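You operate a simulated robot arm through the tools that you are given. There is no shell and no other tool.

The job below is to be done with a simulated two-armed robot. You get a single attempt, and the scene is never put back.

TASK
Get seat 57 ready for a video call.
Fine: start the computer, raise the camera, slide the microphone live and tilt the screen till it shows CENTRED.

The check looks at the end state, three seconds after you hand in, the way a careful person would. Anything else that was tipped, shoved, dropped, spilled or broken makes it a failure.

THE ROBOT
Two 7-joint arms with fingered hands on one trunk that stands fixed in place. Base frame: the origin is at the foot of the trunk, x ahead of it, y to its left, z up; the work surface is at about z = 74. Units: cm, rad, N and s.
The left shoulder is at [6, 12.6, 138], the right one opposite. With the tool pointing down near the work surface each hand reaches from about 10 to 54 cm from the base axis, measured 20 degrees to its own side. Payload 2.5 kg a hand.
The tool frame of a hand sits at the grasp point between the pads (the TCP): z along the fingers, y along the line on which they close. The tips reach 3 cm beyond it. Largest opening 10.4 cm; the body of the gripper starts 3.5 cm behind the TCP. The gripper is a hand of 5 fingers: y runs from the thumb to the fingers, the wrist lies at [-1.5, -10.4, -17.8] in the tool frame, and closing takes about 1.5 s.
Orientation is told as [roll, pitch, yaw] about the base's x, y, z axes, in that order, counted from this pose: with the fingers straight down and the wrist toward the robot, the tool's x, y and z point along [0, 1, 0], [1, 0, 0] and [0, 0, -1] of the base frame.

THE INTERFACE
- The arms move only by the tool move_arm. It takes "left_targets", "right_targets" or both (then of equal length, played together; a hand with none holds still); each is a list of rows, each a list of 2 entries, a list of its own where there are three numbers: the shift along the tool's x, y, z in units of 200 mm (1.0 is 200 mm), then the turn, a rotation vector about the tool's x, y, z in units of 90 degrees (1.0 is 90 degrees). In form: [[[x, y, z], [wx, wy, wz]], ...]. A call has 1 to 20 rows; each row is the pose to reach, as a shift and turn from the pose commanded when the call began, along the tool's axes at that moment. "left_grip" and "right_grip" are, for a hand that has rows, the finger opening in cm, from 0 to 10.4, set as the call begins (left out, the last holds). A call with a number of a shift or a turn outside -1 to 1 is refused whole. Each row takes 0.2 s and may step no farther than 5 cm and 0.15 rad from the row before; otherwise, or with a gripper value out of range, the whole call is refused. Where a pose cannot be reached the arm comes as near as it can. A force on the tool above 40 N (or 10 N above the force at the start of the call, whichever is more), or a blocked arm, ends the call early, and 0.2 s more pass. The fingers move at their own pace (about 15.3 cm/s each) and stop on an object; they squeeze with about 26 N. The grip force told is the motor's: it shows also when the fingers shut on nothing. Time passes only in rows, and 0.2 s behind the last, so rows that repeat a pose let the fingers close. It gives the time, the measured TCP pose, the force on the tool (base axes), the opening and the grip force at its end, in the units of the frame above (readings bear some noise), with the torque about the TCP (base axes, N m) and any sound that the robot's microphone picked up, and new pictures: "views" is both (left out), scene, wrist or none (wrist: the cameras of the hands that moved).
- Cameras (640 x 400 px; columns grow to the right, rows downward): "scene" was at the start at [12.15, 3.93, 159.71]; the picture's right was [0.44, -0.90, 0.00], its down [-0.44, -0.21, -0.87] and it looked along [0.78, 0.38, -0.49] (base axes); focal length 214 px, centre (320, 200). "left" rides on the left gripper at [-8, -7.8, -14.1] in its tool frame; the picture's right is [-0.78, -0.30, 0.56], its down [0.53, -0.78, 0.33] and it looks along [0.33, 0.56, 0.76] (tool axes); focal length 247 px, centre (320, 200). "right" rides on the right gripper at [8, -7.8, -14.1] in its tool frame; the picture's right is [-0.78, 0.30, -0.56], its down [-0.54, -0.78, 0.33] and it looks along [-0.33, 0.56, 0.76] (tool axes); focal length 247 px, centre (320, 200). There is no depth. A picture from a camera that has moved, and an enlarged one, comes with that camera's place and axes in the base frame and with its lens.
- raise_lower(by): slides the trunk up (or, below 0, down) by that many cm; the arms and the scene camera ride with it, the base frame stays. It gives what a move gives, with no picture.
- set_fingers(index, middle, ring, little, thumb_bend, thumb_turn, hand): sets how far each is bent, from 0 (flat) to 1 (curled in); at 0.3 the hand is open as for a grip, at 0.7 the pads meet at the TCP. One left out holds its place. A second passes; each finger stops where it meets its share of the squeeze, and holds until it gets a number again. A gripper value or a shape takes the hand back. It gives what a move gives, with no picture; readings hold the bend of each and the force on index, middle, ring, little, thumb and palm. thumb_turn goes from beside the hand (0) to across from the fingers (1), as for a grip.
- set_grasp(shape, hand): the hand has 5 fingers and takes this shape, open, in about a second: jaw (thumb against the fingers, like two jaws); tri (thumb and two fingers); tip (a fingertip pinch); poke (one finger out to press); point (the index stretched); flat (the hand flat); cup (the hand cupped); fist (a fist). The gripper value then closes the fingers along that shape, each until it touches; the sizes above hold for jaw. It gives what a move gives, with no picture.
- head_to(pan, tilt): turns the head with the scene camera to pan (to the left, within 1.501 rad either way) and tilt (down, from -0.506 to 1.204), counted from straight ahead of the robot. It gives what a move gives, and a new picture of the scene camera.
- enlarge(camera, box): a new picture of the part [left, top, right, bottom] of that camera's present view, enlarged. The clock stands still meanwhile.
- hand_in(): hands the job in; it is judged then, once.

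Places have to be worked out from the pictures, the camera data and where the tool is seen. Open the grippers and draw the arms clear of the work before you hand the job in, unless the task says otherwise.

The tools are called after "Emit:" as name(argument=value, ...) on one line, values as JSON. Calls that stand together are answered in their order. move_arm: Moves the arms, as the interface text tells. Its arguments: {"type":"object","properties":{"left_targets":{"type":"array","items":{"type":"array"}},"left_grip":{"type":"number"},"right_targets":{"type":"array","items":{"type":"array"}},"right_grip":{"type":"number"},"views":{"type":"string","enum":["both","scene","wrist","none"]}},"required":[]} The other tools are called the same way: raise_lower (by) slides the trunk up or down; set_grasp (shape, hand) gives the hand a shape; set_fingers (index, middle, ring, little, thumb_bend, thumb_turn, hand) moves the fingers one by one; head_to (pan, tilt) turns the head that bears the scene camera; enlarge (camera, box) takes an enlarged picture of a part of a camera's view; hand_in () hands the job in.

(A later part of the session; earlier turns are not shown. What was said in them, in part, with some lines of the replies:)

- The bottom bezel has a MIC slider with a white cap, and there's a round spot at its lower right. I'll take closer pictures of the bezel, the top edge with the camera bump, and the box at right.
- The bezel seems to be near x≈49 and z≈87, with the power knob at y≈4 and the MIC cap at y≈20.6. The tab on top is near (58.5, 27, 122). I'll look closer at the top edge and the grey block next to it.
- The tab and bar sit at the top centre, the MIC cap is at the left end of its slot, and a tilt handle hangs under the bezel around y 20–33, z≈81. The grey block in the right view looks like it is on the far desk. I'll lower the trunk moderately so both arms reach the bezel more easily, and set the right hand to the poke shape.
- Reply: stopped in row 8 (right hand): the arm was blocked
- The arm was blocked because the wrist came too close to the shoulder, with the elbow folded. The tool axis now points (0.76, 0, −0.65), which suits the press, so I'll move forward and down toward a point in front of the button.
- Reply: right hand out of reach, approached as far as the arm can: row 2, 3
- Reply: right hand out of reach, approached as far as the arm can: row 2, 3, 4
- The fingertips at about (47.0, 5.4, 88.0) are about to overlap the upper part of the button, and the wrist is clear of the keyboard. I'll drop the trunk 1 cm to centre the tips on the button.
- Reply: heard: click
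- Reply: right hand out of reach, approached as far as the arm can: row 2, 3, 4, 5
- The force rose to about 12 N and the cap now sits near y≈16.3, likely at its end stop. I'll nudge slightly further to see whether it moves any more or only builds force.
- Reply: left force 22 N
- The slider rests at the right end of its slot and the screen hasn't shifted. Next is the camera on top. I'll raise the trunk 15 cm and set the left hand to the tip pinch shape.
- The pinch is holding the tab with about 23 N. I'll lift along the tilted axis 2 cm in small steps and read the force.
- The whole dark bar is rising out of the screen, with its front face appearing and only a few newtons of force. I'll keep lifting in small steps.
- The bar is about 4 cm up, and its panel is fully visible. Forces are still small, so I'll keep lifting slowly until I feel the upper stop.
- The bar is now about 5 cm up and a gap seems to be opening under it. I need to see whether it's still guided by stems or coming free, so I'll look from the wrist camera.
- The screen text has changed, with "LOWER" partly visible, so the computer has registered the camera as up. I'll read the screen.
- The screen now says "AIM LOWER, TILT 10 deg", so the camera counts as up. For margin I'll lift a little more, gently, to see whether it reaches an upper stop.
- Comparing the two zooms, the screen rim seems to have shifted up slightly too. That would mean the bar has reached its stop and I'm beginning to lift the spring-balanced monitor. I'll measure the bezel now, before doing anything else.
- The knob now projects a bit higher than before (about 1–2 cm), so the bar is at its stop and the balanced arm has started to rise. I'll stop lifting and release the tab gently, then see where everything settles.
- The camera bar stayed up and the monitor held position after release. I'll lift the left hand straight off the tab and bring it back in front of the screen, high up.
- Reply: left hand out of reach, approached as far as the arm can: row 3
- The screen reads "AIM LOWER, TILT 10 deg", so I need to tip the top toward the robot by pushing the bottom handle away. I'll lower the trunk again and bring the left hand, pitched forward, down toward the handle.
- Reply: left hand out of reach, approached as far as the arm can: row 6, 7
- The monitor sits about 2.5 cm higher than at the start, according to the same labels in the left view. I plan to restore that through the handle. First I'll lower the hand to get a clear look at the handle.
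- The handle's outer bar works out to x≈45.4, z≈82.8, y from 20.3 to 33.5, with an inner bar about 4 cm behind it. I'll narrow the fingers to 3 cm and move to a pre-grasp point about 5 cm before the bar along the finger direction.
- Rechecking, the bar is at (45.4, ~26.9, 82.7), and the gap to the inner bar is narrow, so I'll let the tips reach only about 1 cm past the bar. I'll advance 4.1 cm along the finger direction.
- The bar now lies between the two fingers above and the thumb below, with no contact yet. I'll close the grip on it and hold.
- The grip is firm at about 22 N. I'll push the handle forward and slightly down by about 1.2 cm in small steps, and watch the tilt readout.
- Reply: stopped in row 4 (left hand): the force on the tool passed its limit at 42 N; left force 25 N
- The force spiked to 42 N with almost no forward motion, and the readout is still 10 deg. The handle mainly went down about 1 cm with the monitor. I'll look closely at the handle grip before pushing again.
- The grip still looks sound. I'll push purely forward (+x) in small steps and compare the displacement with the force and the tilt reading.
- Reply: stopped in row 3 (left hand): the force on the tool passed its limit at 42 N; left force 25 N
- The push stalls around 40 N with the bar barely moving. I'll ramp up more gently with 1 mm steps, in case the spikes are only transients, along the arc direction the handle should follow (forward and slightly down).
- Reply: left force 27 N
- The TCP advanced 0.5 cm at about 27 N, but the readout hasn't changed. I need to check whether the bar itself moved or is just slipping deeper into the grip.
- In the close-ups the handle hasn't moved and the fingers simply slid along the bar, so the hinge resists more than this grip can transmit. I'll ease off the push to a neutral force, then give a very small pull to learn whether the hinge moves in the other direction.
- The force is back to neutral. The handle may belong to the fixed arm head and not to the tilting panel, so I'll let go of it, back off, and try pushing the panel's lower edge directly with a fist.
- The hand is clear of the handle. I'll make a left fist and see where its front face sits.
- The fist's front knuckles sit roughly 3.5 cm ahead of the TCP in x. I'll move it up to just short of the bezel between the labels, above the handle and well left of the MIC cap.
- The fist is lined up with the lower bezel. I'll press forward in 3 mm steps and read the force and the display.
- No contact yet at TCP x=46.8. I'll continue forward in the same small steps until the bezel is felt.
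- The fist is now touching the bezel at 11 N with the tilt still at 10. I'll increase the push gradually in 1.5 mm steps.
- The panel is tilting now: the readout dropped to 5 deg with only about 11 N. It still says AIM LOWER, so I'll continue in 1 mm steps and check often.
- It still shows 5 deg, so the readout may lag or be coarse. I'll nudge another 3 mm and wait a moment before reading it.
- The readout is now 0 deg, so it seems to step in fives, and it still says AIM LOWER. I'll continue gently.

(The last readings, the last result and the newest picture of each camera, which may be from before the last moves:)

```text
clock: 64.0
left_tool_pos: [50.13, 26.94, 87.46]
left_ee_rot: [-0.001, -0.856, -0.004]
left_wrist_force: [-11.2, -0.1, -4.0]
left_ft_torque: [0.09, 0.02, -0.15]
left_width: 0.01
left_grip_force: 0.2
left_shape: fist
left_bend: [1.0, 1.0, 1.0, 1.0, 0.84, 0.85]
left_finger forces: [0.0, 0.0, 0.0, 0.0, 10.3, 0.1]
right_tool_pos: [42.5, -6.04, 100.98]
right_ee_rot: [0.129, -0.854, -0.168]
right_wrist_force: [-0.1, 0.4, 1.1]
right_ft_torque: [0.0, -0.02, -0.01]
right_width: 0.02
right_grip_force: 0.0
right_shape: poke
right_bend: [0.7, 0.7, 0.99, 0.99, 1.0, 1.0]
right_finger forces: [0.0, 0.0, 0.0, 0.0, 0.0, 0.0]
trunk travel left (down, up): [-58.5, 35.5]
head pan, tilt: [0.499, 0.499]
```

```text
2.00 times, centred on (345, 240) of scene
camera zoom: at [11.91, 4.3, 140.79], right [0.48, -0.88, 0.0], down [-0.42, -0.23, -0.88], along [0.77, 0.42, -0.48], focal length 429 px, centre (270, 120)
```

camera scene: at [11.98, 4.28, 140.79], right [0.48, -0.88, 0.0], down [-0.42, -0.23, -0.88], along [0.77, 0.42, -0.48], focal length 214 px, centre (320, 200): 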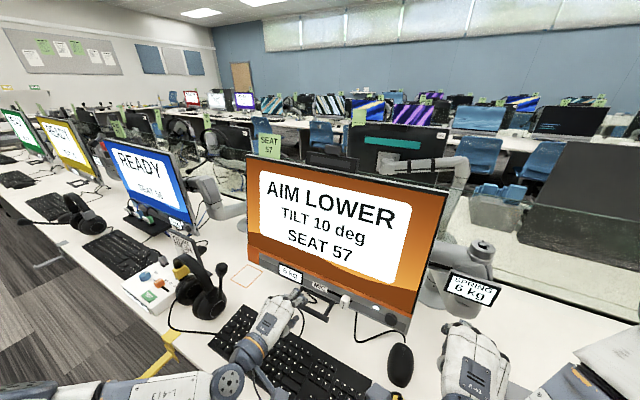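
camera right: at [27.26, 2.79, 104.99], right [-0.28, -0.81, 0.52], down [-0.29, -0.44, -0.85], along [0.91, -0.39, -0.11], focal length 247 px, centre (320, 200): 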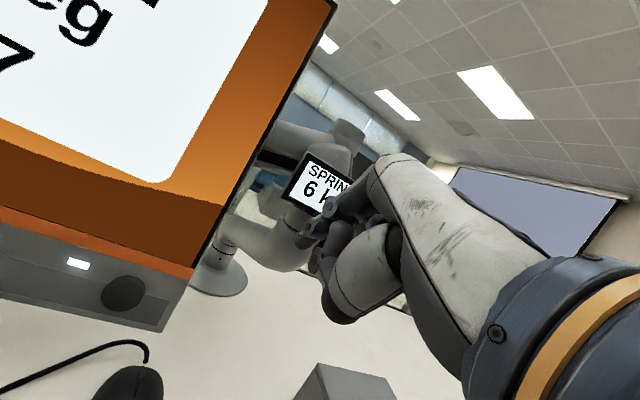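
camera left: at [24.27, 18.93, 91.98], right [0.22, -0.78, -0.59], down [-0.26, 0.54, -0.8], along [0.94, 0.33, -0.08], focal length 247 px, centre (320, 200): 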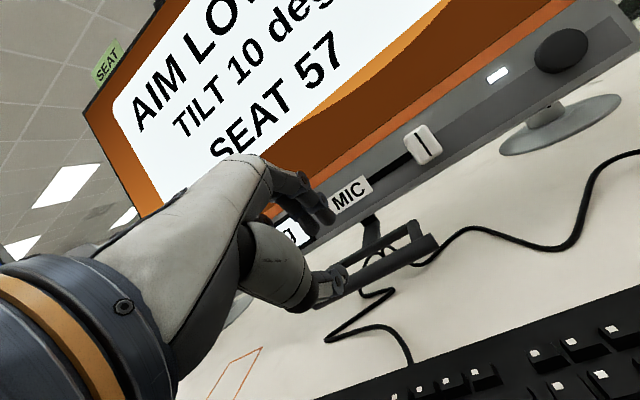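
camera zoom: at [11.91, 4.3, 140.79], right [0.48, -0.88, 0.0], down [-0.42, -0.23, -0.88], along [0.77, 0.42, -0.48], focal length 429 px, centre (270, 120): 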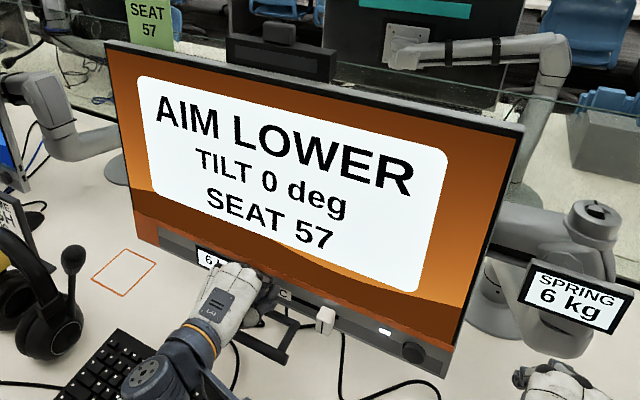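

Still 0 deg and AIM LOWER, with a steady push of about 11 N. Another 3 mm with a short dwell.

Emit:
move_arm(left_targets=[[[0, 0.0033, 0.0038], [0, 0, 0]], [[0, 0.0066, 0.0075], [0, 0, 0]], [[0, 0.0099, 0.0113], [0, 0, 0]], [[0, 0.0099, 0.0113], [0, 0, 0]], [[0, 0.0099, 0.0113], [0, 0, 0]]], views="none")

Emit:
enlarge(camera="scene", box=[230, 140, 460, 340])

```text
clock: 65.2
left_tool_pos: [50.38, 26.76, 87.57]
left_ee_rot: [-0.002, -0.855, -0.005]
left_wrist_force: [-10.0, 1.5, -3.7]
left_ft_torque: [0.05, 0.04, -0.13]
left_width: 0.0
left_grip_force: 0.1
left_shape: fist
left_bend: [1.0, 1.0, 1.0, 1.0, 0.84, 0.85]
left_finger forces: [0.0, 0.0, 0.0, 0.0, 9.5, 0.0]
right_tool_pos: [42.5, -5.91, 100.96]
right_ee_rot: [0.128, -0.851, -0.168]
right_wrist_force: [0.4, -0.2, 0.1]
right_ft_torque: [0.0, 0.01, 0.03]
right_width: 0.03
right_grip_force: 0.1
right_shape: poke
right_bend: [0.7, 0.7, 0.99, 0.99, 1.0, 1.0]
right_finger forces: [0.0, 0.0, 0.0, 0.0, 0.0, 0.0]
trunk travel left (down, up): [-58.5, 35.5]
head pan, tilt: [0.499, 0.499]
```

```text
2.00 times, centred on (345, 240) of scene
camera zoom: at [11.92, 4.31, 140.79], right [0.48, -0.88, 0.0], down [-0.42, -0.23, -0.88], along [0.77, 0.42, -0.48], focal length 429 px, centre (270, 120)
```

zoom: 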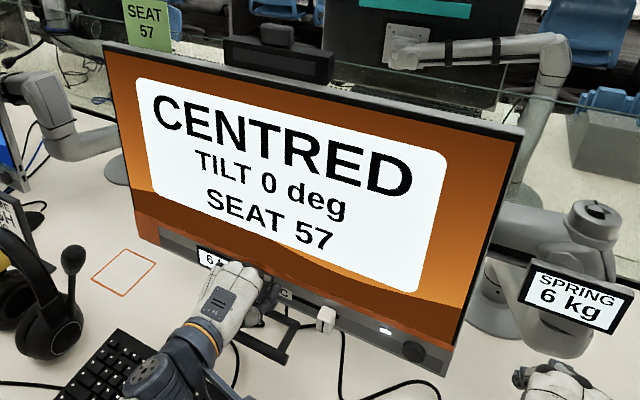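

The screen shows CENTRED. I've probably just crossed into the band, so I'll add 2 mm of push for margin and check again before releasing.

Emit:
move_arm(left_targets=[[[0, 0.0033, 0.0038], [0, 0, 0]], [[0, 0.0066, 0.0075], [0, 0, 0]], [[0, 0.0066, 0.0075], [0, 0, 0]], [[0, 0.0066, 0.0075], [0, 0, 0]]], views="none")

Emit:
enlarge(camera="scene", box=[230, 140, 460, 340])

```text
clock: 66.2
left_tool_pos: [50.46, 26.8, 87.46]
left_ee_rot: [0.0, -0.855, -0.006]
left_wrist_force: [-9.1, 0.3, -3.4]
left_ft_torque: [0.07, 0.05, -0.14]
left_width: 0.0
left_grip_force: 0.0
left_shape: fist
left_bend: [1.0, 1.0, 1.0, 1.0, 0.84, 0.85]
left_finger forces: [0.0, 0.1, 0.0, 0.1, 9.5, 0.0]
right_tool_pos: [42.46, -5.98, 100.94]
right_ee_rot: [0.129, -0.853, -0.169]
right_wrist_force: [-0.4, 0.5, -1.1]
right_ft_torque: [-0.01, -0.03, -0.02]
right_width: 0.01
right_grip_force: 0.0
right_shape: poke
right_bend: [0.7, 0.7, 0.99, 0.99, 1.0, 1.0]
right_finger forces: [0.0, 0.0, 0.1, 0.0, 0.1, 0.1]
trunk travel left (down, up): [-58.5, 35.5]
head pan, tilt: [0.499, 0.499]
```

```text
2.00 times, centred on (345, 240) of scene
camera zoom: at [11.93, 4.31, 140.79], right [0.48, -0.88, 0.0], down [-0.42, -0.23, -0.88], along [0.77, 0.42, -0.48], focal length 429 px, centre (270, 120)
```

zoom: 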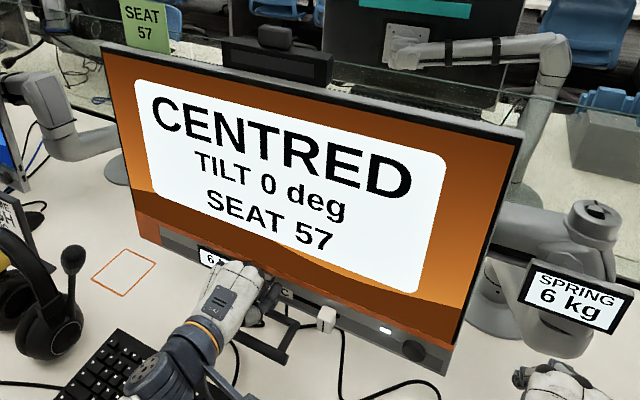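

CENTRED holds. I'll back the fist straight off the bezel and confirm the reading stays without my support.

Emit:
move_arm(left_targets=[[[0, -0.015, -0.017], [0, 0, 0]], [[0, -0.05, -0.057], [0, 0, 0]], [[0, -0.1, -0.115], [0, 0, 0]], [[0, -0.15, -0.19], [0, 0, 0]], [[0, -0.2, -0.27], [0, 0, 0]], [[0, -0.2, -0.27], [0, 0, 0]]], views="both")

Emit:
enlarge(camera="scene", box=[230, 140, 460, 340])

```text
clock: 67.5
left_tool_pos: [43.86, 26.8, 87.86]
left_ee_rot: [0.002, -0.855, -0.007]
left_wrist_force: [0.3, 0.0, 0.3]
left_ft_torque: [-0.02, 0.08, 0.02]
left_width: 9.6
left_grip_force: 0.0
left_shape: fist
left_bend: [1.0, 1.0, 1.0, 1.0, 0.85, 0.85]
left_finger forces: [0.1, 0.0, 0.1, 0.1, 0.1, 0.0]
right_tool_pos: [42.51, -6.06, 100.89]
right_ee_rot: [0.131, -0.851, -0.17]
right_wrist_force: [0.0, -0.3, 0.2]
right_ft_torque: [-0.02, 0.0, 0.02]
right_width: 0.0
right_grip_force: 0.0
right_shape: poke
right_bend: [0.7, 0.7, 0.99, 0.99, 1.0, 1.0]
right_finger forces: [0.0, 0.0, 0.0, 0.0, 0.1, 0.0]
trunk travel left (down, up): [-58.5, 35.5]
head pan, tilt: [0.499, 0.499]
camera scene: at [11.99, 4.29, 140.79], right [0.48, -0.88, 0.0], down [-0.42, -0.23, -0.88], along [0.77, 0.42, -0.48], focal length 214 px, centre (320, 200)
camera left: at [28.14, 18.84, 91.35], right [0.22, -0.78, -0.59], down [-0.26, 0.54, -0.8], along [0.94, 0.33, -0.08], focal length 247 px, centre (320, 200)
```

scene: 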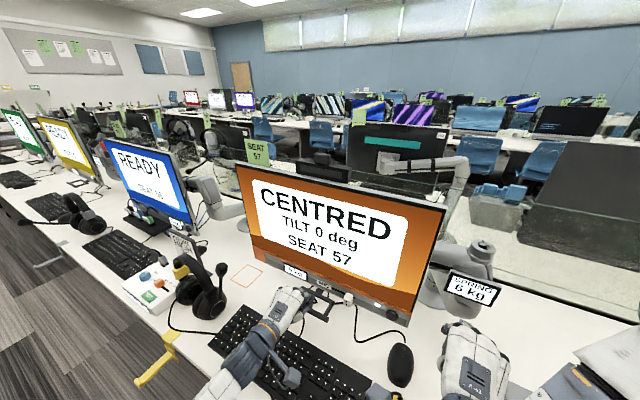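
left: 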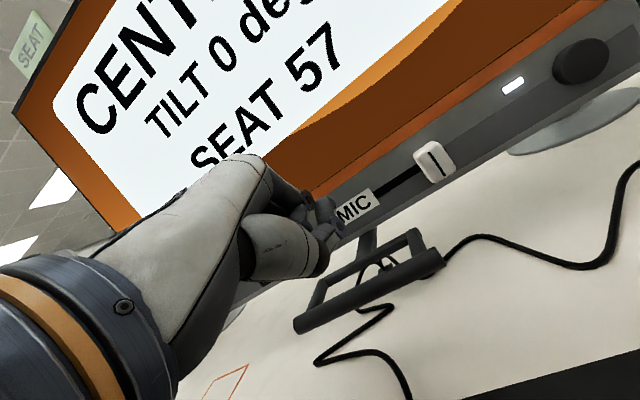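

```text
2.00 times, centred on (345, 240) of scene
camera zoom: at [11.99, 4.29, 140.79], right [0.48, -0.88, 0.0], down [-0.42, -0.23, -0.88], along [0.77, 0.42, -0.48], focal length 429 px, centre (270, 120)
```

zoom: 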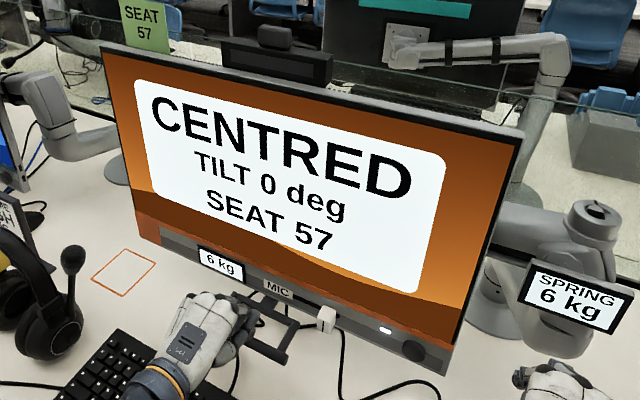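

CENTRED holds unsupported. To see how far the monitor sits from its original height, I'll take exactly the same zoom I took before raising the camera and compare the handle bar, which doesn't tilt.

Emit:
enlarge(camera="scene", box=[250, 260, 380, 345])

Emit:
enlarge(camera="left", box=[290, 140, 530, 290])

Emit:
enlarge(camera="scene", box=[290, 150, 370, 200])

```text
4.71 times, centred on (315, 302) of scene
camera zoom: at [11.99, 4.29, 140.79], right [0.48, -0.88, 0.0], down [-0.42, -0.23, -0.88], along [0.77, 0.42, -0.48], focal length 1009 px, centre (344, -282)
```

zoom: 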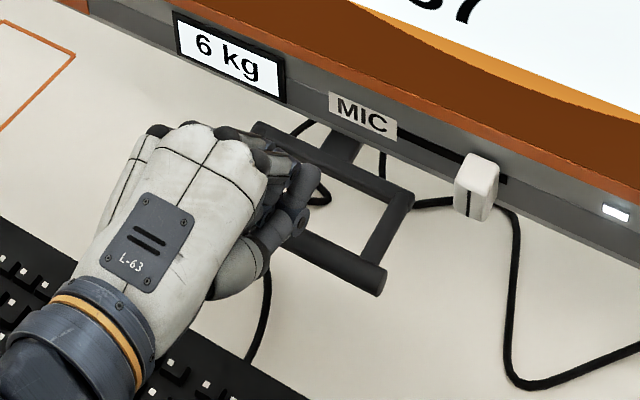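

```text
2.67 times, centred on (410, 215) of left
camera zoom: at [28.14, 18.84, 91.35], right [0.22, -0.78, -0.59], down [-0.26, 0.54, -0.8], along [0.94, 0.33, -0.08], focal length 659 px, centre (80, 160)
```

zoom: 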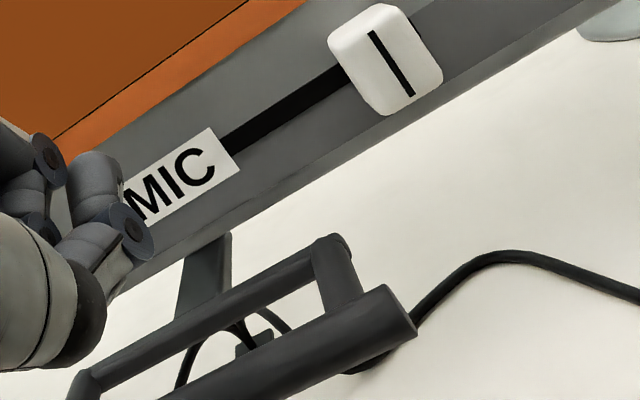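

```text
8.00 times, centred on (330, 175) of scene
camera zoom: at [11.99, 4.29, 140.79], right [0.48, -0.88, 0.0], down [-0.42, -0.23, -0.88], along [0.77, 0.42, -0.48], focal length 1716 px, centre (240, 400)
```

zoom: 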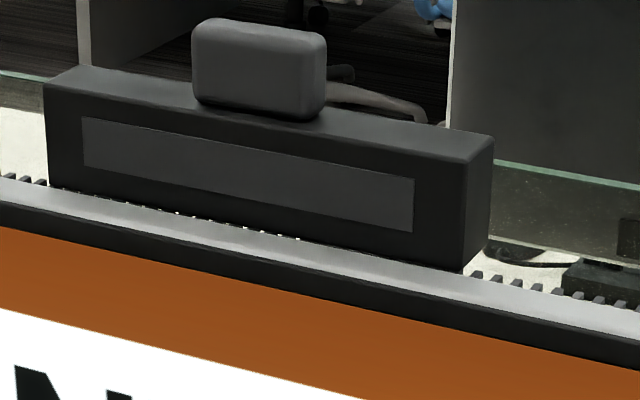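

The camera bar is up and the mic cap is at its right end. The handle bar is now at z≈81.7 against about 80.9 at the start, so the monitor is still nearly 1 cm high. I'll back off, reopen the fingers and gently ease the handle down to restore it.

Emit:
move_arm(left_targets=[[[0, -0.05, -0.11], [0, 0, 0]], [[0, -0.1, -0.22], [0, 0, 0]], [[0, -0.147, -0.329], [0, 0, 0]]], views="none")

Emit:
set_grasp(hand="left", shape="tri")

Emit:
move_arm(left_targets=[[[0, 0, 0], [0, 0, 0]], [[0, 0, 0], [0, 0, 0]], [[0, 0, 0], [0, 0, 0]]], left_grip=3.2, views="wrist")

```text
clock: 68.3
left_tool_pos: [37.04, 27.02, 90.09]
left_ee_rot: [0.001, -0.852, -0.007]
left_wrist_force: [-0.2, -0.5, -0.8]
left_ft_torque: [-0.04, -0.02, -0.02]
left_width: 9.59
left_grip_force: 0.1
left_shape: fist
left_bend: [1.0, 1.0, 1.0, 1.0, 0.85, 0.85]
left_finger forces: [0.1, 0.0, 0.0, 0.0, 0.1, 0.0]
right_tool_pos: [42.52, -5.99, 100.86]
right_ee_rot: [0.13, -0.853, -0.17]
right_wrist_force: [-0.1, 0.4, 0.3]
right_ft_torque: [-0.02, -0.03, 0.03]
right_width: 0.0
right_grip_force: 0.1
right_shape: poke
right_bend: [0.7, 0.7, 0.99, 0.99, 1.0, 1.0]
right_finger forces: [0.0, 0.0, 0.0, 0.0, 0.1, 0.0]
trunk travel left (down, up): [-58.5, 35.5]
head pan, tilt: [0.499, 0.499]
```

```text
clock: 69.2
left_tool_pos: [37.01, 27.04, 90.13]
left_ee_rot: [0.001, -0.853, -0.005]
left_wrist_force: [1.2, 0.3, -0.2]
left_ft_torque: [0.0, 0.01, 0.01]
left_width: 10.37
left_grip_force: 0.0
left_shape: tri
left_bend: [0.3, 0.3, 0.99, 0.99, 0.3, 0.97]
left_finger forces: [0.1, 0.0, 0.1, 0.0, 0.1, 0.0]
right_tool_pos: [42.51, -5.94, 100.99]
right_ee_rot: [0.129, -0.851, -0.17]
right_wrist_force: [0.3, 0.5, 0.6]
right_ft_torque: [0.01, -0.01, 0.0]
right_width: 0.0
right_grip_force: 0.0
right_shape: poke
right_bend: [0.7, 0.7, 0.99, 0.99, 1.0, 1.0]
right_finger forces: [0.0, 0.0, 0.1, 0.0, 0.0, 0.0]
trunk travel left (down, up): [-58.5, 35.5]
head pan, tilt: [0.499, 0.499]
```

```text
clock: 70.0
left_tool_pos: [37.05, 26.96, 90.07]
left_ee_rot: [0.001, -0.853, -0.006]
left_wrist_force: [0.3, -0.1, 0.0]
left_ft_torque: [-0.03, 0.01, -0.02]
left_width: 3.23
left_grip_force: 0.1
left_shape: tri
left_bend: [0.74, 0.53, 0.99, 0.99, 0.74, 1.0]
left_finger forces: [0.0, 0.0, 0.0, 0.0, 0.1, 0.0]
right_tool_pos: [42.52, -6.03, 100.97]
right_ee_rot: [0.128, -0.853, -0.17]
right_wrist_force: [-0.2, 0.4, -0.2]
right_ft_torque: [0.03, 0.02, 0.0]
right_width: 0.0
right_grip_force: 0.1
right_shape: poke
right_bend: [0.7, 0.7, 0.99, 0.99, 1.0, 1.0]
right_finger forces: [0.1, 0.0, 0.1, 0.0, 0.0, 0.0]
trunk travel left (down, up): [-58.5, 35.5]
head pan, tilt: [0.499, 0.499]
camera left: at [21.34, 19.05, 93.54], right [0.22, -0.78, -0.59], down [-0.26, 0.54, -0.8], along [0.94, 0.33, -0.08], focal length 247 px, centre (320, 200)
```

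left: 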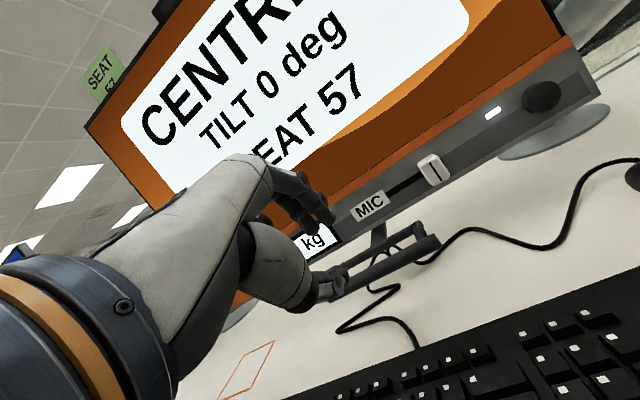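

The hand is open 3.2 cm and clear. I'll follow the same approach line as before to straddle the handle bar at about (45.6, 26.9, 81.7).

Emit:
move_arm(left_targets=[[[0, -0.0175, 0.123], [0, 0, 0]], [[0, -0.035, 0.2465], [0, 0, 0]], [[0, -0.035, 0.33], [0, 0, 0]], [[0, -0.035, 0.42], [0, 0, 0]], [[0, -0.035, 0.49], [0, 0, 0]]], views="none")

Emit:
enlarge(camera="left", box=[240, 150, 480, 300])

Emit:
enlarge(camera="scene", box=[250, 260, 380, 345])

```text
clock: 71.2
left_tool_pos: [43.69, 26.88, 83.23]
left_ee_rot: [-0.002, -0.853, -0.005]
left_wrist_force: [-0.2, 0.3, -0.2]
left_ft_torque: [0.01, -0.01, 0.05]
left_width: 3.23
left_grip_force: 0.1
left_shape: tri
left_bend: [0.74, 0.53, 0.99, 0.99, 0.74, 1.0]
left_finger forces: [0.0, 0.1, 0.0, 0.0, 0.1, 0.0]
right_tool_pos: [42.54, -5.94, 100.89]
right_ee_rot: [0.13, -0.852, -0.168]
right_wrist_force: [-0.3, 0.1, 0.9]
right_ft_torque: [-0.03, -0.01, -0.01]
right_width: 0.01
right_grip_force: 0.1
right_shape: poke
right_bend: [0.7, 0.7, 0.99, 0.99, 1.0, 1.0]
right_finger forces: [0.1, 0.1, 0.0, 0.0, 0.1, 0.0]
trunk travel left (down, up): [-58.5, 35.5]
head pan, tilt: [0.499, 0.499]
```

```text
2.67 times, centred on (360, 225) of left
camera zoom: at [28.08, 18.92, 86.59], right [0.22, -0.78, -0.59], down [-0.26, 0.54, -0.8], along [0.94, 0.33, -0.08], focal length 659 px, centre (213, 133)
```

zoom: 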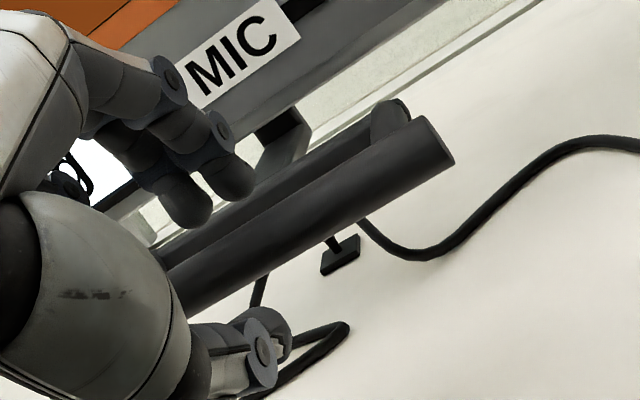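

```text
4.71 times, centred on (315, 302) of scene
camera zoom: at [12.0, 4.29, 140.79], right [0.48, -0.88, 0.0], down [-0.42, -0.23, -0.88], along [0.77, 0.42, -0.48], focal length 1009 px, centre (344, -282)
```

zoom: 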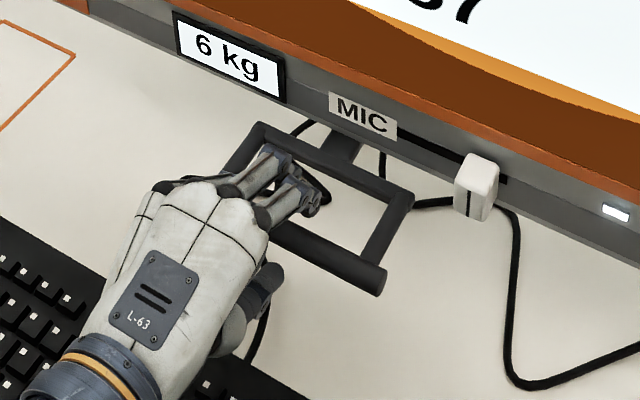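

The bar lies between the fingers and thumb again, clear of the bezel. I'll close on it and hold.

Emit:
move_arm(left_targets=[[[0, 0, 0], [0, 0, 0]], [[0, 0, 0], [0, 0, 0]], [[0, 0, 0], [0, 0, 0]], [[0, 0, 0], [0, 0, 0]], [[0, 0, 0], [0, 0, 0]]], left_grip=0, views="none")

Emit:
enlarge(camera="scene", box=[250, 260, 380, 345])

```text
clock: 72.5
left_tool_pos: [43.66, 26.73, 83.29]
left_ee_rot: [0.0, -0.855, -0.005]
left_wrist_force: [-0.9, -0.3, 1.3]
left_ft_torque: [0.0, 0.02, -0.01]
left_width: 0.94
left_grip_force: 26.5
left_shape: tri
left_bend: [0.72, 0.64, 1.0, 1.0, 0.73, 1.0]
left_finger forces: [11.7, 11.1, 0.0, 0.0, 22.0, 0.0]
right_tool_pos: [42.45, -5.93, 100.99]
right_ee_rot: [0.129, -0.852, -0.17]
right_wrist_force: [0.4, -0.9, 1.1]
right_ft_torque: [-0.01, 0.02, 0.01]
right_width: 0.02
right_grip_force: 0.2
right_shape: poke
right_bend: [0.7, 0.7, 0.99, 0.99, 1.0, 1.0]
right_finger forces: [0.1, 0.1, 0.0, 0.0, 0.1, 0.0]
trunk travel left (down, up): [-58.5, 35.5]
head pan, tilt: [0.499, 0.499]
```

```text
4.71 times, centred on (315, 302) of scene
camera zoom: at [11.97, 4.27, 140.79], right [0.48, -0.88, 0.0], down [-0.42, -0.23, -0.88], along [0.77, 0.42, -0.48], focal length 1009 px, centre (344, -282)
```

zoom: 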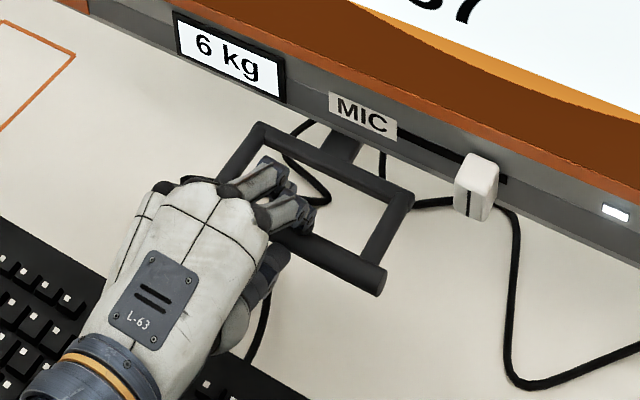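

The grip is on the bar. I'll ease it straight down about 0.9 cm in small steps, watching force.

Emit:
move_arm(left_targets=[[[0, -0.0057, 0.0049], [0, 0, 0]], [[0, -0.0113, 0.0099], [0, 0, 0]], [[0, -0.017, 0.0148], [0, 0, 0]], [[0, -0.0226, 0.0197], [0, 0, 0]], [[0, -0.0283, 0.0247], [0, 0, 0]], [[0, -0.0339, 0.0296], [0, 0, 0]]], views="none")

Emit:
enlarge(camera="scene", box=[250, 260, 380, 345])

Emit:
enlarge(camera="scene", box=[230, 140, 460, 340])

```text
clock: 73.8
left_tool_pos: [43.76, 26.77, 82.28]
left_ee_rot: [0.0, -0.854, -0.006]
left_wrist_force: [-9.0, 2.5, 5.3]
left_ft_torque: [0.02, 0.05, 0.04]
left_width: 0.96
left_grip_force: 25.7
left_shape: tri
left_bend: [0.72, 0.64, 1.0, 1.0, 0.73, 1.0]
left_finger forces: [12.7, 12.0, 0.0, 0.0, 26.7, 0.1]
right_tool_pos: [42.39, -5.9, 100.96]
right_ee_rot: [0.13, -0.853, -0.169]
right_wrist_force: [0.6, 0.2, -0.5]
right_ft_torque: [-0.02, -0.02, 0.02]
right_width: 0.0
right_grip_force: 0.0
right_shape: poke
right_bend: [0.7, 0.7, 0.99, 0.99, 1.0, 1.0]
right_finger forces: [0.0, 0.0, 0.0, 0.1, 0.0, 0.0]
trunk travel left (down, up): [-58.5, 35.5]
head pan, tilt: [0.499, 0.499]
```

```text
4.71 times, centred on (315, 302) of scene
camera zoom: at [11.87, 4.28, 140.8], right [0.48, -0.88, 0.0], down [-0.42, -0.23, -0.88], along [0.77, 0.42, -0.48], focal length 1009 px, centre (344, -282)
```

zoom: 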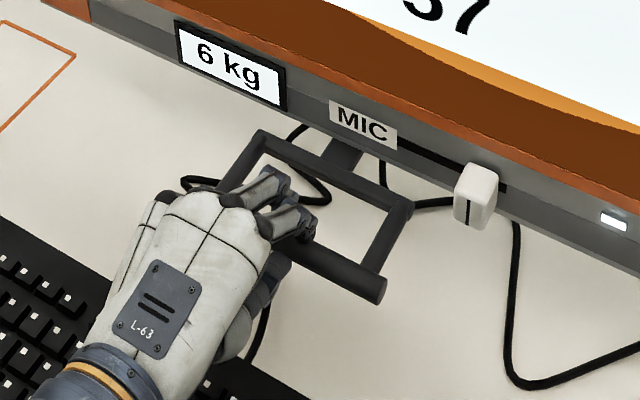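

```text
2.00 times, centred on (345, 240) of scene
camera zoom: at [11.87, 4.28, 140.8], right [0.48, -0.88, 0.0], down [-0.42, -0.23, -0.88], along [0.77, 0.42, -0.48], focal length 429 px, centre (270, 120)
```

zoom: 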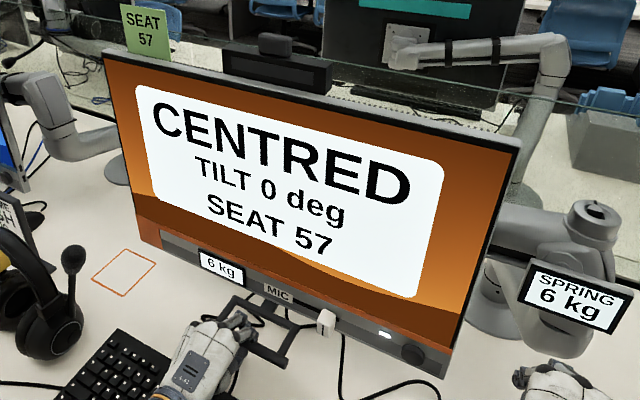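

The bar went down and CENTRED still shows. I'll release the grip and compare the neutral height with the original zoom.

Emit:
move_arm(left_targets=[[[0, 0, 0], [0, 0, 0]], [[0, 0, 0], [0, 0, 0]], [[0, 0, 0], [0, 0, 0]]], left_grip=3.2, views="none")

Emit:
enlarge(camera="scene", box=[250, 260, 380, 345])

Emit:
enlarge(camera="left", box=[240, 150, 480, 300])

```text
clock: 74.7
left_tool_pos: [43.89, 26.88, 82.29]
left_ee_rot: [-0.001, -0.852, -0.006]
left_wrist_force: [-0.2, 0.9, -0.1]
left_ft_torque: [0.01, -0.02, -0.01]
left_width: 3.18
left_grip_force: 0.0
left_shape: tri
left_bend: [0.74, 0.53, 0.99, 0.99, 0.74, 1.0]
left_finger forces: [0.0, 0.0, 0.1, 0.0, 0.0, 0.0]
right_tool_pos: [42.51, -5.93, 100.83]
right_ee_rot: [0.131, -0.853, -0.169]
right_wrist_force: [0.1, 0.8, -0.1]
right_ft_torque: [-0.01, -0.03, -0.03]
right_width: 0.01
right_grip_force: 0.0
right_shape: poke
right_bend: [0.7, 0.7, 0.99, 0.99, 1.0, 1.0]
right_finger forces: [0.1, 0.1, 0.1, 0.0, 0.0, 0.0]
trunk travel left (down, up): [-58.5, 35.5]
head pan, tilt: [0.499, 0.499]
```

```text
4.71 times, centred on (315, 302) of scene
camera zoom: at [11.99, 4.28, 140.78], right [0.48, -0.88, 0.0], down [-0.42, -0.23, -0.88], along [0.77, 0.42, -0.48], focal length 1009 px, centre (344, -282)
```

zoom: 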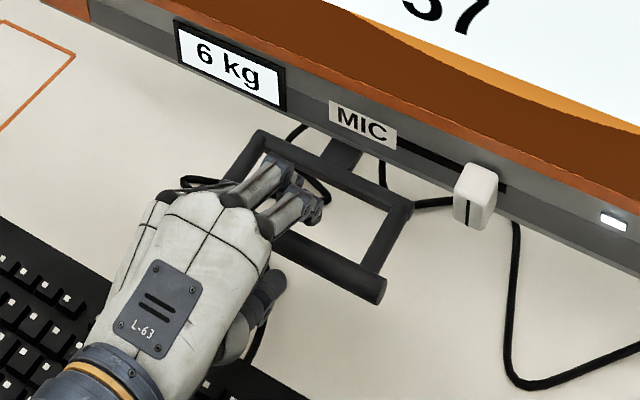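

```text
2.67 times, centred on (360, 225) of left
camera zoom: at [28.17, 18.83, 85.72], right [0.22, -0.78, -0.59], down [-0.26, 0.54, -0.8], along [0.94, 0.33, -0.08], focal length 659 px, centre (213, 133)
```

zoom: 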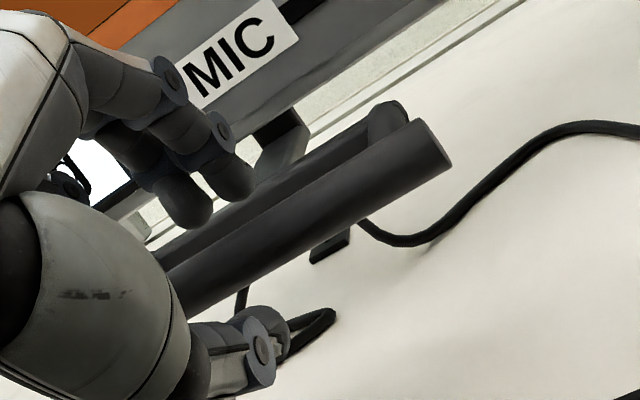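

The bar end is about 8 px (roughly 0.5 cm) above where it was originally. One more small correction: I'll close on the bar again, then ease down another 0.6 cm.

Emit:
move_arm(left_targets=[[[0, 0, 0], [0, 0, 0]], [[0, 0, 0], [0, 0, 0]], [[0, 0, 0], [0, 0, 0]], [[0, 0, 0], [0, 0, 0]], [[0, -0.0057, 0.0049], [0, 0, 0]], [[0, -0.0113, 0.0099], [0, 0, 0]], [[0, -0.017, 0.0148], [0, 0, 0]], [[0, -0.0226, 0.0197], [0, 0, 0]]], left_grip=0, views="none")

Emit:
move_arm(left_targets=[[[0, 0, 0], [0, 0, 0]], [[0, 0, 0], [0, 0, 0]], [[0, 0, 0], [0, 0, 0]]], left_grip=3.2, views="none")

Emit:
enlarge(camera="scene", box=[250, 260, 380, 345])

Emit:
enlarge(camera="scene", box=[230, 140, 460, 340])

```text
clock: 76.5
left_tool_pos: [43.84, 26.79, 81.75]
left_ee_rot: [-0.001, -0.853, -0.006]
left_wrist_force: [-2.1, 0.4, 5.9]
left_ft_torque: [0.03, -0.11, -0.01]
left_width: 1.02
left_grip_force: 25.3
left_shape: tri
left_bend: [0.72, 0.64, 1.0, 1.0, 0.74, 1.0]
left_finger forces: [13.6, 12.8, 0.1, 0.0, 23.1, 0.1]
right_tool_pos: [42.4, -5.95, 100.93]
right_ee_rot: [0.132, -0.85, -0.168]
right_wrist_force: [-0.8, 0.2, 0.8]
right_ft_torque: [-0.01, 0.02, -0.02]
right_width: 0.01
right_grip_force: 0.0
right_shape: poke
right_bend: [0.7, 0.7, 0.99, 0.99, 1.0, 1.0]
right_finger forces: [0.1, 0.1, 0.0, 0.0, 0.0, 0.0]
trunk travel left (down, up): [-58.5, 35.5]
head pan, tilt: [0.499, 0.499]
```

```text
clock: 77.2
left_tool_pos: [43.87, 26.73, 81.74]
left_ee_rot: [0.0, -0.852, -0.006]
left_wrist_force: [0.1, 0.2, -0.2]
left_ft_torque: [0.0, 0.04, -0.04]
left_width: 3.2
left_grip_force: 0.0
left_shape: tri
left_bend: [0.74, 0.53, 0.99, 0.99, 0.74, 1.0]
left_finger forces: [0.0, 0.0, 0.1, 0.0, 0.2, 0.0]
right_tool_pos: [42.48, -5.95, 100.91]
right_ee_rot: [0.127, -0.851, -0.169]
right_wrist_force: [0.0, -0.4, -0.6]
right_ft_torque: [-0.02, 0.01, -0.03]
right_width: 0.0
right_grip_force: 0.1
right_shape: poke
right_bend: [0.7, 0.7, 0.99, 0.99, 1.0, 1.0]
right_finger forces: [0.0, 0.1, 0.0, 0.1, 0.0, 0.0]
trunk travel left (down, up): [-58.5, 35.5]
head pan, tilt: [0.499, 0.499]
```

```text
4.71 times, centred on (315, 302) of scene
camera zoom: at [11.99, 4.29, 140.78], right [0.48, -0.88, 0.0], down [-0.42, -0.23, -0.88], along [0.77, 0.42, -0.48], focal length 1009 px, centre (344, -282)
```

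zoom: 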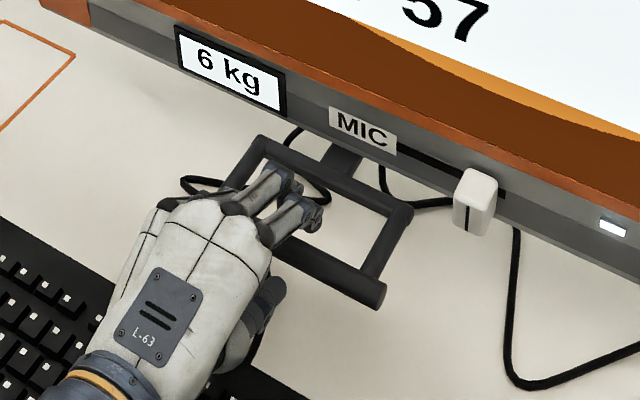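

```text
2.00 times, centred on (345, 240) of scene
camera zoom: at [11.99, 4.29, 140.78], right [0.48, -0.88, 0.0], down [-0.42, -0.23, -0.88], along [0.77, 0.42, -0.48], focal length 429 px, centre (270, 120)
```

zoom: 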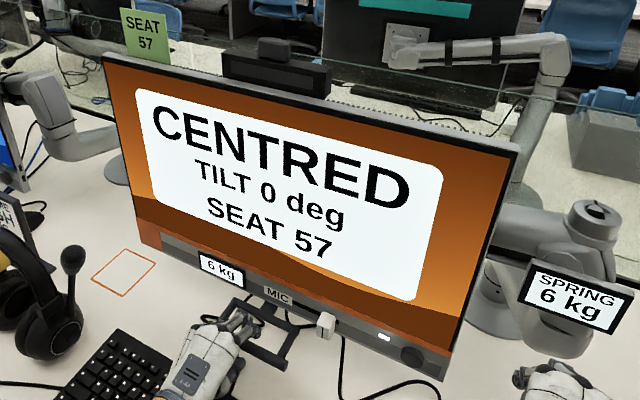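

The bar end is back at its original place in the zoom and CENTRED still shows. I'll withdraw the left hand along its finger axis and then up and away from the handle.

Emit:
move_arm(left_targets=[[[0, 0, -0.06], [0, 0, 0]], [[0, 0, -0.14], [0, 0, 0]], [[0, 0.02, -0.26], [0, 0, 0]], [[0, 0.1, -0.38], [0, 0, 0]], [[0, 0.2, -0.48], [0, 0, 0]]], views="both")

Emit:
raise_lower(by=15)

```text
clock: 78.5
left_tool_pos: [39.27, 26.76, 91.02]
left_ee_rot: [0.0, -0.855, -0.007]
left_wrist_force: [0.0, -0.4, 0.1]
left_ft_torque: [0.0, 0.01, 0.01]
left_width: 3.21
left_grip_force: 0.1
left_shape: tri
left_bend: [0.74, 0.53, 0.99, 0.99, 0.74, 1.0]
left_finger forces: [0.1, 0.0, 0.1, 0.1, 0.0, 0.0]
right_tool_pos: [42.49, -5.83, 100.92]
right_ee_rot: [0.129, -0.853, -0.168]
right_wrist_force: [-0.2, 0.2, -0.9]
right_ft_torque: [0.01, -0.04, 0.0]
right_width: 0.02
right_grip_force: 0.0
right_shape: poke
right_bend: [0.7, 0.7, 0.99, 0.99, 1.0, 1.0]
right_finger forces: [0.0, 0.1, 0.0, 0.1, 0.0, 0.1]
trunk travel left (down, up): [-58.5, 35.5]
head pan, tilt: [0.499, 0.499]
camera scene: at [11.98, 4.28, 140.79], right [0.48, -0.88, 0.0], down [-0.42, -0.23, -0.88], along [0.77, 0.42, -0.48], focal length 214 px, centre (320, 200)
camera left: at [23.57, 18.85, 94.51], right [0.22, -0.78, -0.59], down [-0.26, 0.54, -0.8], along [0.94, 0.33, -0.08], focal length 247 px, centre (320, 200)
```

scene: 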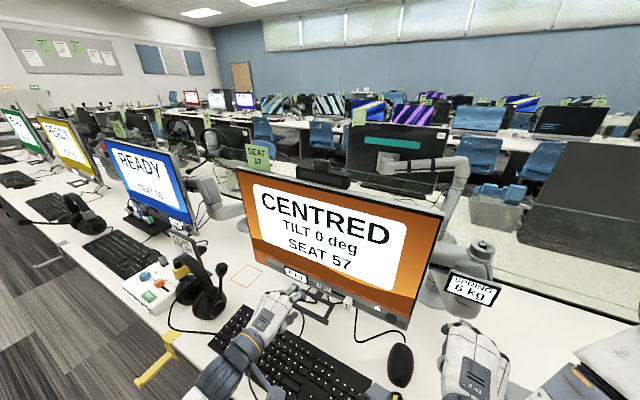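
left: 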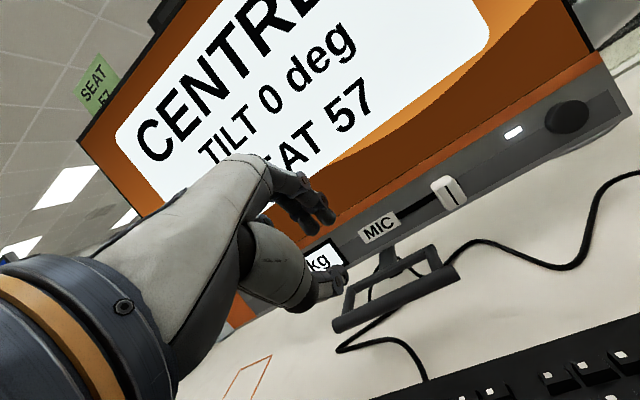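

```text
clock: 80.2
left_tool_pos: [39.42, 26.75, 106.05]
left_ee_rot: [0.001, -0.853, -0.005]
left_wrist_force: [0.0, 0.2, 0.1]
left_ft_torque: [0.01, 0.01, -0.04]
left_width: 3.22
left_grip_force: 0.0
left_shape: tri
left_bend: [0.74, 0.53, 0.99, 0.99, 0.74, 1.0]
left_finger forces: [0.0, 0.0, 0.0, 0.0, 0.0, 0.0]
right_tool_pos: [42.5, -5.86, 115.94]
right_ee_rot: [0.13, -0.851, -0.171]
right_wrist_force: [1.3, 0.7, -0.4]
right_ft_torque: [0.02, -0.02, 0.0]
right_width: 0.0
right_grip_force: 0.1
right_shape: poke
right_bend: [0.7, 0.7, 0.99, 0.99, 1.0, 1.0]
right_finger forces: [0.1, 0.0, 0.0, 0.0, 0.0, 0.0]
trunk travel left (down, up): [-73.5, 20.5]
head pan, tilt: [0.499, 0.499]
```

Everything is clear: the screen shows CENTRED, the LED is lit, and the mic cap is at the right. I'll now lift both hands back to fingers-down poses away from the monitor.

Emit:
move_arm(left_targets=[[[0.0375, 0.088, -0.06], [0.068, 0, 0]], [[0.075, 0.176, -0.12], [0.136, 0, 0]], [[0.1125, 0.265, -0.18], [0.204, 0, 0]], [[0.15, 0.353, -0.242], [0.272, 0, 0]], [[0.1875, 0.4, -0.35], [0.34, 0, 0]], [[0.225, 0.447, -0.457], [0.408, 0, 0]], [[0.2625, 0.494, -0.565], [0.476, 0, 0]], [[0.3, 0.5415, -0.6723], [0.543, 0, 0]]], right_targets=[[[0, 0.109, -0.027], [0.068, 0, 0]], [[0, 0.218, -0.054], [0.136, 0, 0]], [[0, 0.327, -0.081], [0.204, 0, 0]], [[0, 0.4367, -0.108], [0.272, 0, 0]], [[-0.02, 0.483, -0.211], [0.34, 0, 0]], [[-0.04, 0.529, -0.314], [0.408, 0, 0]], [[-0.06, 0.575, -0.417], [0.476, 0, 0]], [[-0.077, 0.6205, -0.5203], [0.543, 0, 0]]], views="both")

```text
clock: 82.0
left_tool_pos: [36.26, 32.47, 123.32]
left_ee_rot: [0.0, 0.0, -0.008]
left_wrist_force: [-0.4, -0.6, 0.0]
left_ft_torque: [0.04, -0.01, -0.02]
left_width: 3.18
left_grip_force: 0.1
left_shape: tri
left_bend: [0.74, 0.53, 0.99, 0.99, 0.74, 1.0]
left_finger forces: [0.0, 0.0, 0.0, 0.1, 0.0, 0.1]
right_tool_pos: [42.58, -9.08, 131.86]
right_ee_rot: [0.087, -0.003, -0.069]
right_wrist_force: [0.0, 0.1, 0.4]
right_ft_torque: [0.0, 0.01, -0.01]
right_width: 0.0
right_grip_force: 0.1
right_shape: poke
right_bend: [0.7, 0.7, 0.99, 0.99, 1.0, 1.0]
right_finger forces: [0.1, 0.1, 0.0, 0.0, 0.0, 0.1]
trunk travel left (down, up): [-73.5, 20.5]
head pan, tilt: [0.499, 0.499]
camera scene: at [12.01, 4.27, 155.78], right [0.48, -0.88, 0.0], down [-0.42, -0.23, -0.88], along [0.77, 0.42, -0.48], focal length 214 px, centre (320, 200)
camera right: at [35.25, -1.73, 146.48], right [0.24, -0.84, 0.49], down [-0.81, -0.45, -0.38], along [0.54, -0.31, -0.79], focal length 247 px, centre (320, 200)
camera left: at [28.42, 24.61, 137.42], right [-0.3, -0.77, -0.56], down [-0.77, 0.54, -0.33], along [0.56, 0.33, -0.76], focal length 247 px, centre (320, 200)
```

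scene: 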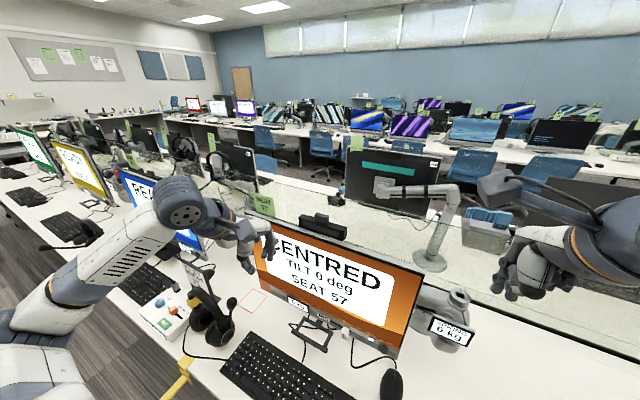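
right: 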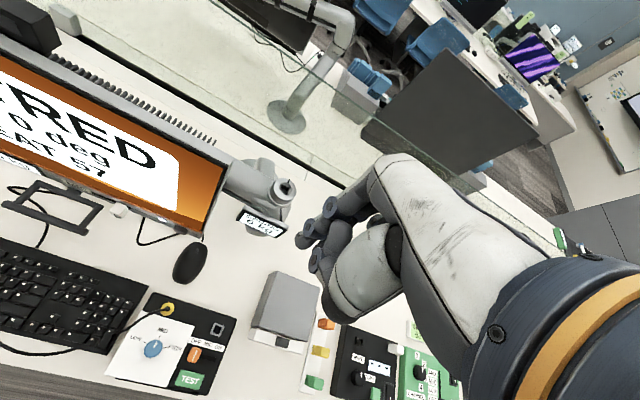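
left: 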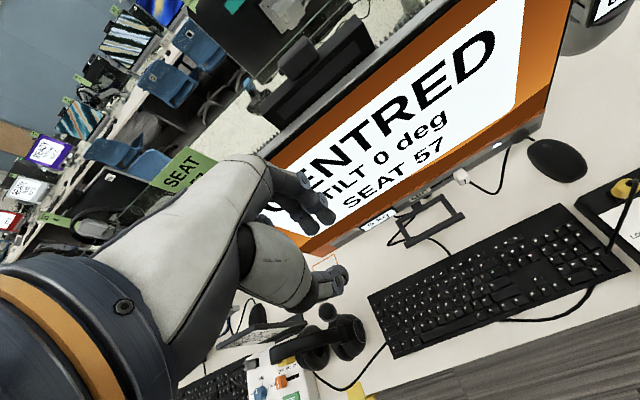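

Both hands are clear. I'll draw them a bit further up and back, then open both hands.

Emit:
move_arm(left_targets=[[[0.07, -0.01, -0.16], [0, 0, 0]], [[0.14, -0.02, -0.32], [0, 0, 0]], [[0.21, -0.03, -0.48], [0, 0, 0]], [[0.28, -0.04, -0.64], [0, 0, 0]], [[0.35, -0.05, -0.8], [0, 0, 0]]], right_targets=[[[-0.02, -0.06, -0.1], [0, 0, 0]], [[-0.04, -0.12, -0.2], [0, 0, 0]], [[-0.06, -0.18, -0.3], [0, 0, 0]], [[-0.08, -0.24, -0.4], [0, 0, 0]], [[-0.1, -0.3, -0.5], [0, 0, 0]]], views="none")

Emit:
set_grasp(hand="left", shape="jaw")

Emit:
set_grasp(hand="right", shape="jaw")

Emit:
head_to(pan=0.42, tilt=0.55)

Emit:
enlarge(camera="scene", box=[200, 170, 440, 370])

Emit:
enlarge(camera="left", box=[280, 60, 640, 300])

```text
clock: 83.2
left_tool_pos: [35.16, 39.91, 139.28]
left_ee_rot: [0.001, -0.001, -0.006]
left_wrist_force: [0.4, 0.8, 0.7]
left_ft_torque: [0.03, 0.0, -0.02]
left_width: 3.22
left_grip_force: 0.0
left_shape: tri
left_bend: [0.74, 0.53, 0.99, 0.99, 0.74, 1.0]
left_finger forces: [0.0, 0.0, 0.0, 0.0, 0.1, 0.1]
right_tool_pos: [36.49, -11.36, 141.77]
right_ee_rot: [0.087, -0.006, -0.072]
right_wrist_force: [0.6, -0.1, -0.3]
right_ft_torque: [0.0, 0.02, -0.01]
right_width: 0.0
right_grip_force: 0.1
right_shape: poke
right_bend: [0.7, 0.7, 0.99, 0.99, 1.0, 1.0]
right_finger forces: [0.0, 0.0, 0.0, 0.1, 0.0, 0.0]
trunk travel left (down, up): [-73.5, 20.5]
head pan, tilt: [0.499, 0.499]
```

```text
clock: 84.1
left_tool_pos: [35.42, 39.79, 139.06]
left_ee_rot: [0.001, -0.001, -0.006]
left_wrist_force: [0.3, -1.3, 1.1]
left_ft_torque: [0.0, 0.02, 0.01]
left_width: 10.35
left_grip_force: 0.0
left_shape: jaw
left_bend: [0.3, 0.3, 0.3, 0.3, 0.3, 0.98]
left_finger forces: [0.0, 0.0, 0.0, 0.1, 0.1, 0.0]
right_tool_pos: [36.54, -11.28, 141.66]
right_ee_rot: [0.085, -0.004, -0.072]
right_wrist_force: [1.0, -0.6, -0.6]
right_ft_torque: [0.0, -0.02, 0.02]
right_width: 0.0
right_grip_force: 0.0
right_shape: poke
right_bend: [0.7, 0.7, 0.99, 0.99, 1.0, 1.0]
right_finger forces: [0.0, 0.0, 0.1, 0.0, 0.0, 0.0]
trunk travel left (down, up): [-73.5, 20.5]
head pan, tilt: [0.499, 0.499]
```

```text
clock: 85.0
left_tool_pos: [35.34, 39.82, 139.12]
left_ee_rot: [0.002, -0.001, -0.004]
left_wrist_force: [0.2, 0.2, 0.1]
left_ft_torque: [-0.02, -0.03, -0.03]
left_width: 10.34
left_grip_force: 0.1
left_shape: jaw
left_bend: [0.3, 0.3, 0.3, 0.3, 0.3, 0.98]
left_finger forces: [0.0, 0.1, 0.1, 0.0, 0.0, 0.1]
right_tool_pos: [36.57, -11.39, 141.67]
right_ee_rot: [0.086, -0.003, -0.07]
right_wrist_force: [-0.6, 0.7, 0.8]
right_ft_torque: [0.0, 0.01, 0.02]
right_width: 10.39
right_grip_force: 0.2
right_shape: jaw
right_bend: [0.3, 0.3, 0.3, 0.3, 0.3, 0.98]
right_finger forces: [0.0, 0.2, 0.0, 0.1, 0.0, 0.0]
trunk travel left (down, up): [-73.5, 20.5]
head pan, tilt: [0.499, 0.499]
```

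```text
clock: 85.7
left_tool_pos: [35.31, 39.8, 139.04]
left_ee_rot: [0.0, -0.003, -0.006]
left_wrist_force: [0.4, -0.1, 0.0]
left_ft_torque: [-0.01, 0.0, 0.01]
left_width: 10.36
left_grip_force: 0.0
left_shape: jaw
left_bend: [0.3, 0.3, 0.3, 0.3, 0.3, 0.98]
left_finger forces: [0.0, 0.0, 0.1, 0.1, 0.1, 0.0]
right_tool_pos: [36.63, -11.31, 141.64]
right_ee_rot: [0.085, -0.003, -0.072]
right_wrist_force: [0.5, -0.4, -0.5]
right_ft_torque: [-0.02, 0.03, -0.05]
right_width: 10.39
right_grip_force: 0.0
right_shape: jaw
right_bend: [0.3, 0.3, 0.3, 0.3, 0.3, 0.98]
right_finger forces: [0.0, 0.1, 0.1, 0.0, 0.0, 0.0]
trunk travel left (down, up): [-73.5, 20.5]
head pan, tilt: [0.421, 0.55]
camera scene: at [12.2, 3.6, 155.33], right [0.41, -0.91, 0.0], down [-0.48, -0.21, -0.85], along [0.78, 0.35, -0.52], focal length 214 px, centre (320, 200)
```

scene: 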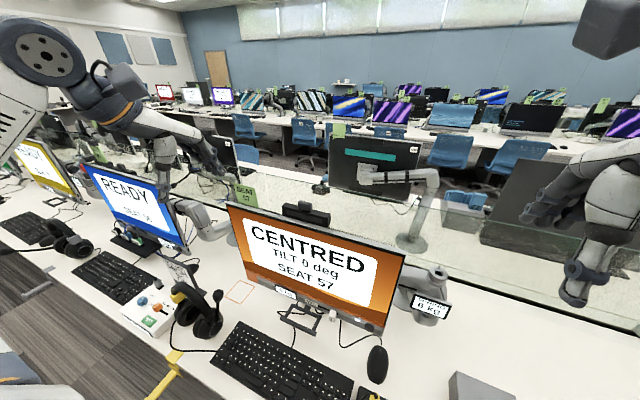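

```text
2.00 times, centred on (320, 270) of scene
camera zoom: at [12.2, 3.6, 155.33], right [0.41, -0.91, 0.0], down [-0.48, -0.21, -0.85], along [0.78, 0.35, -0.52], focal length 429 px, centre (320, 60)
```

zoom: 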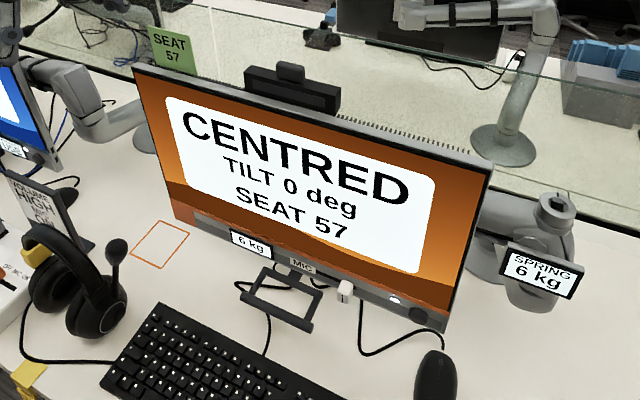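

```text
1.67 times, centred on (460, 180) of left
camera zoom: at [27.56, 31.84, 153.14], right [-0.3, -0.77, -0.56], down [-0.77, 0.54, -0.33], along [0.56, 0.33, -0.76], focal length 412 px, centre (87, 233)
```

zoom: 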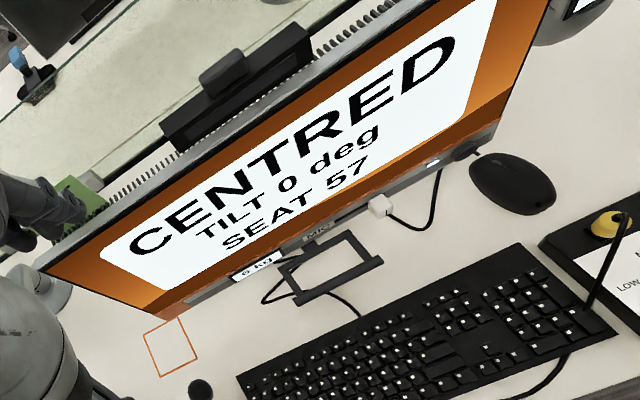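

Final check: seat 57's LED is on, the camera bar is up, the mic slider is at its far end, and the screen shows CENTRED without support. The keyboard, mouse, headset and boxes are untouched, and both hands are open and clear, so I'm handing in.

Emit:
hand_in()

```text
The job is handed in.
```

Seat 57 is set up for the call, and I've handed the job in. Just before hand-in, with nothing touching it, the screen showed CENTRED at a tilt reading of 0 deg.

- **Computer:** started with the round button at the lower right of the bezel. Its light is on and the screen came up as SEAT 57.
- **Camera:** the bar on top is pulled up to its stop and stayed there after I let go.
- **Microphone:** the MIC slider is pushed to the right end of its slot. The screen never showed a microphone status, so I'm taking that end as live.
- **Tilt:** I first pushed the handle under the screen, which did not tilt it. Pressing the lower bezel did, and CENTRED came up at the 0 deg reading.

Raising the camera also lifted the whole screen about 2.5 cm on its sprung arm. I eased it back down with the handle to about its original height; CENTRED still showed afterwards.

In the final pictures nothing else at the seat looked moved or disturbed. Both hands are open and clear of the desk.
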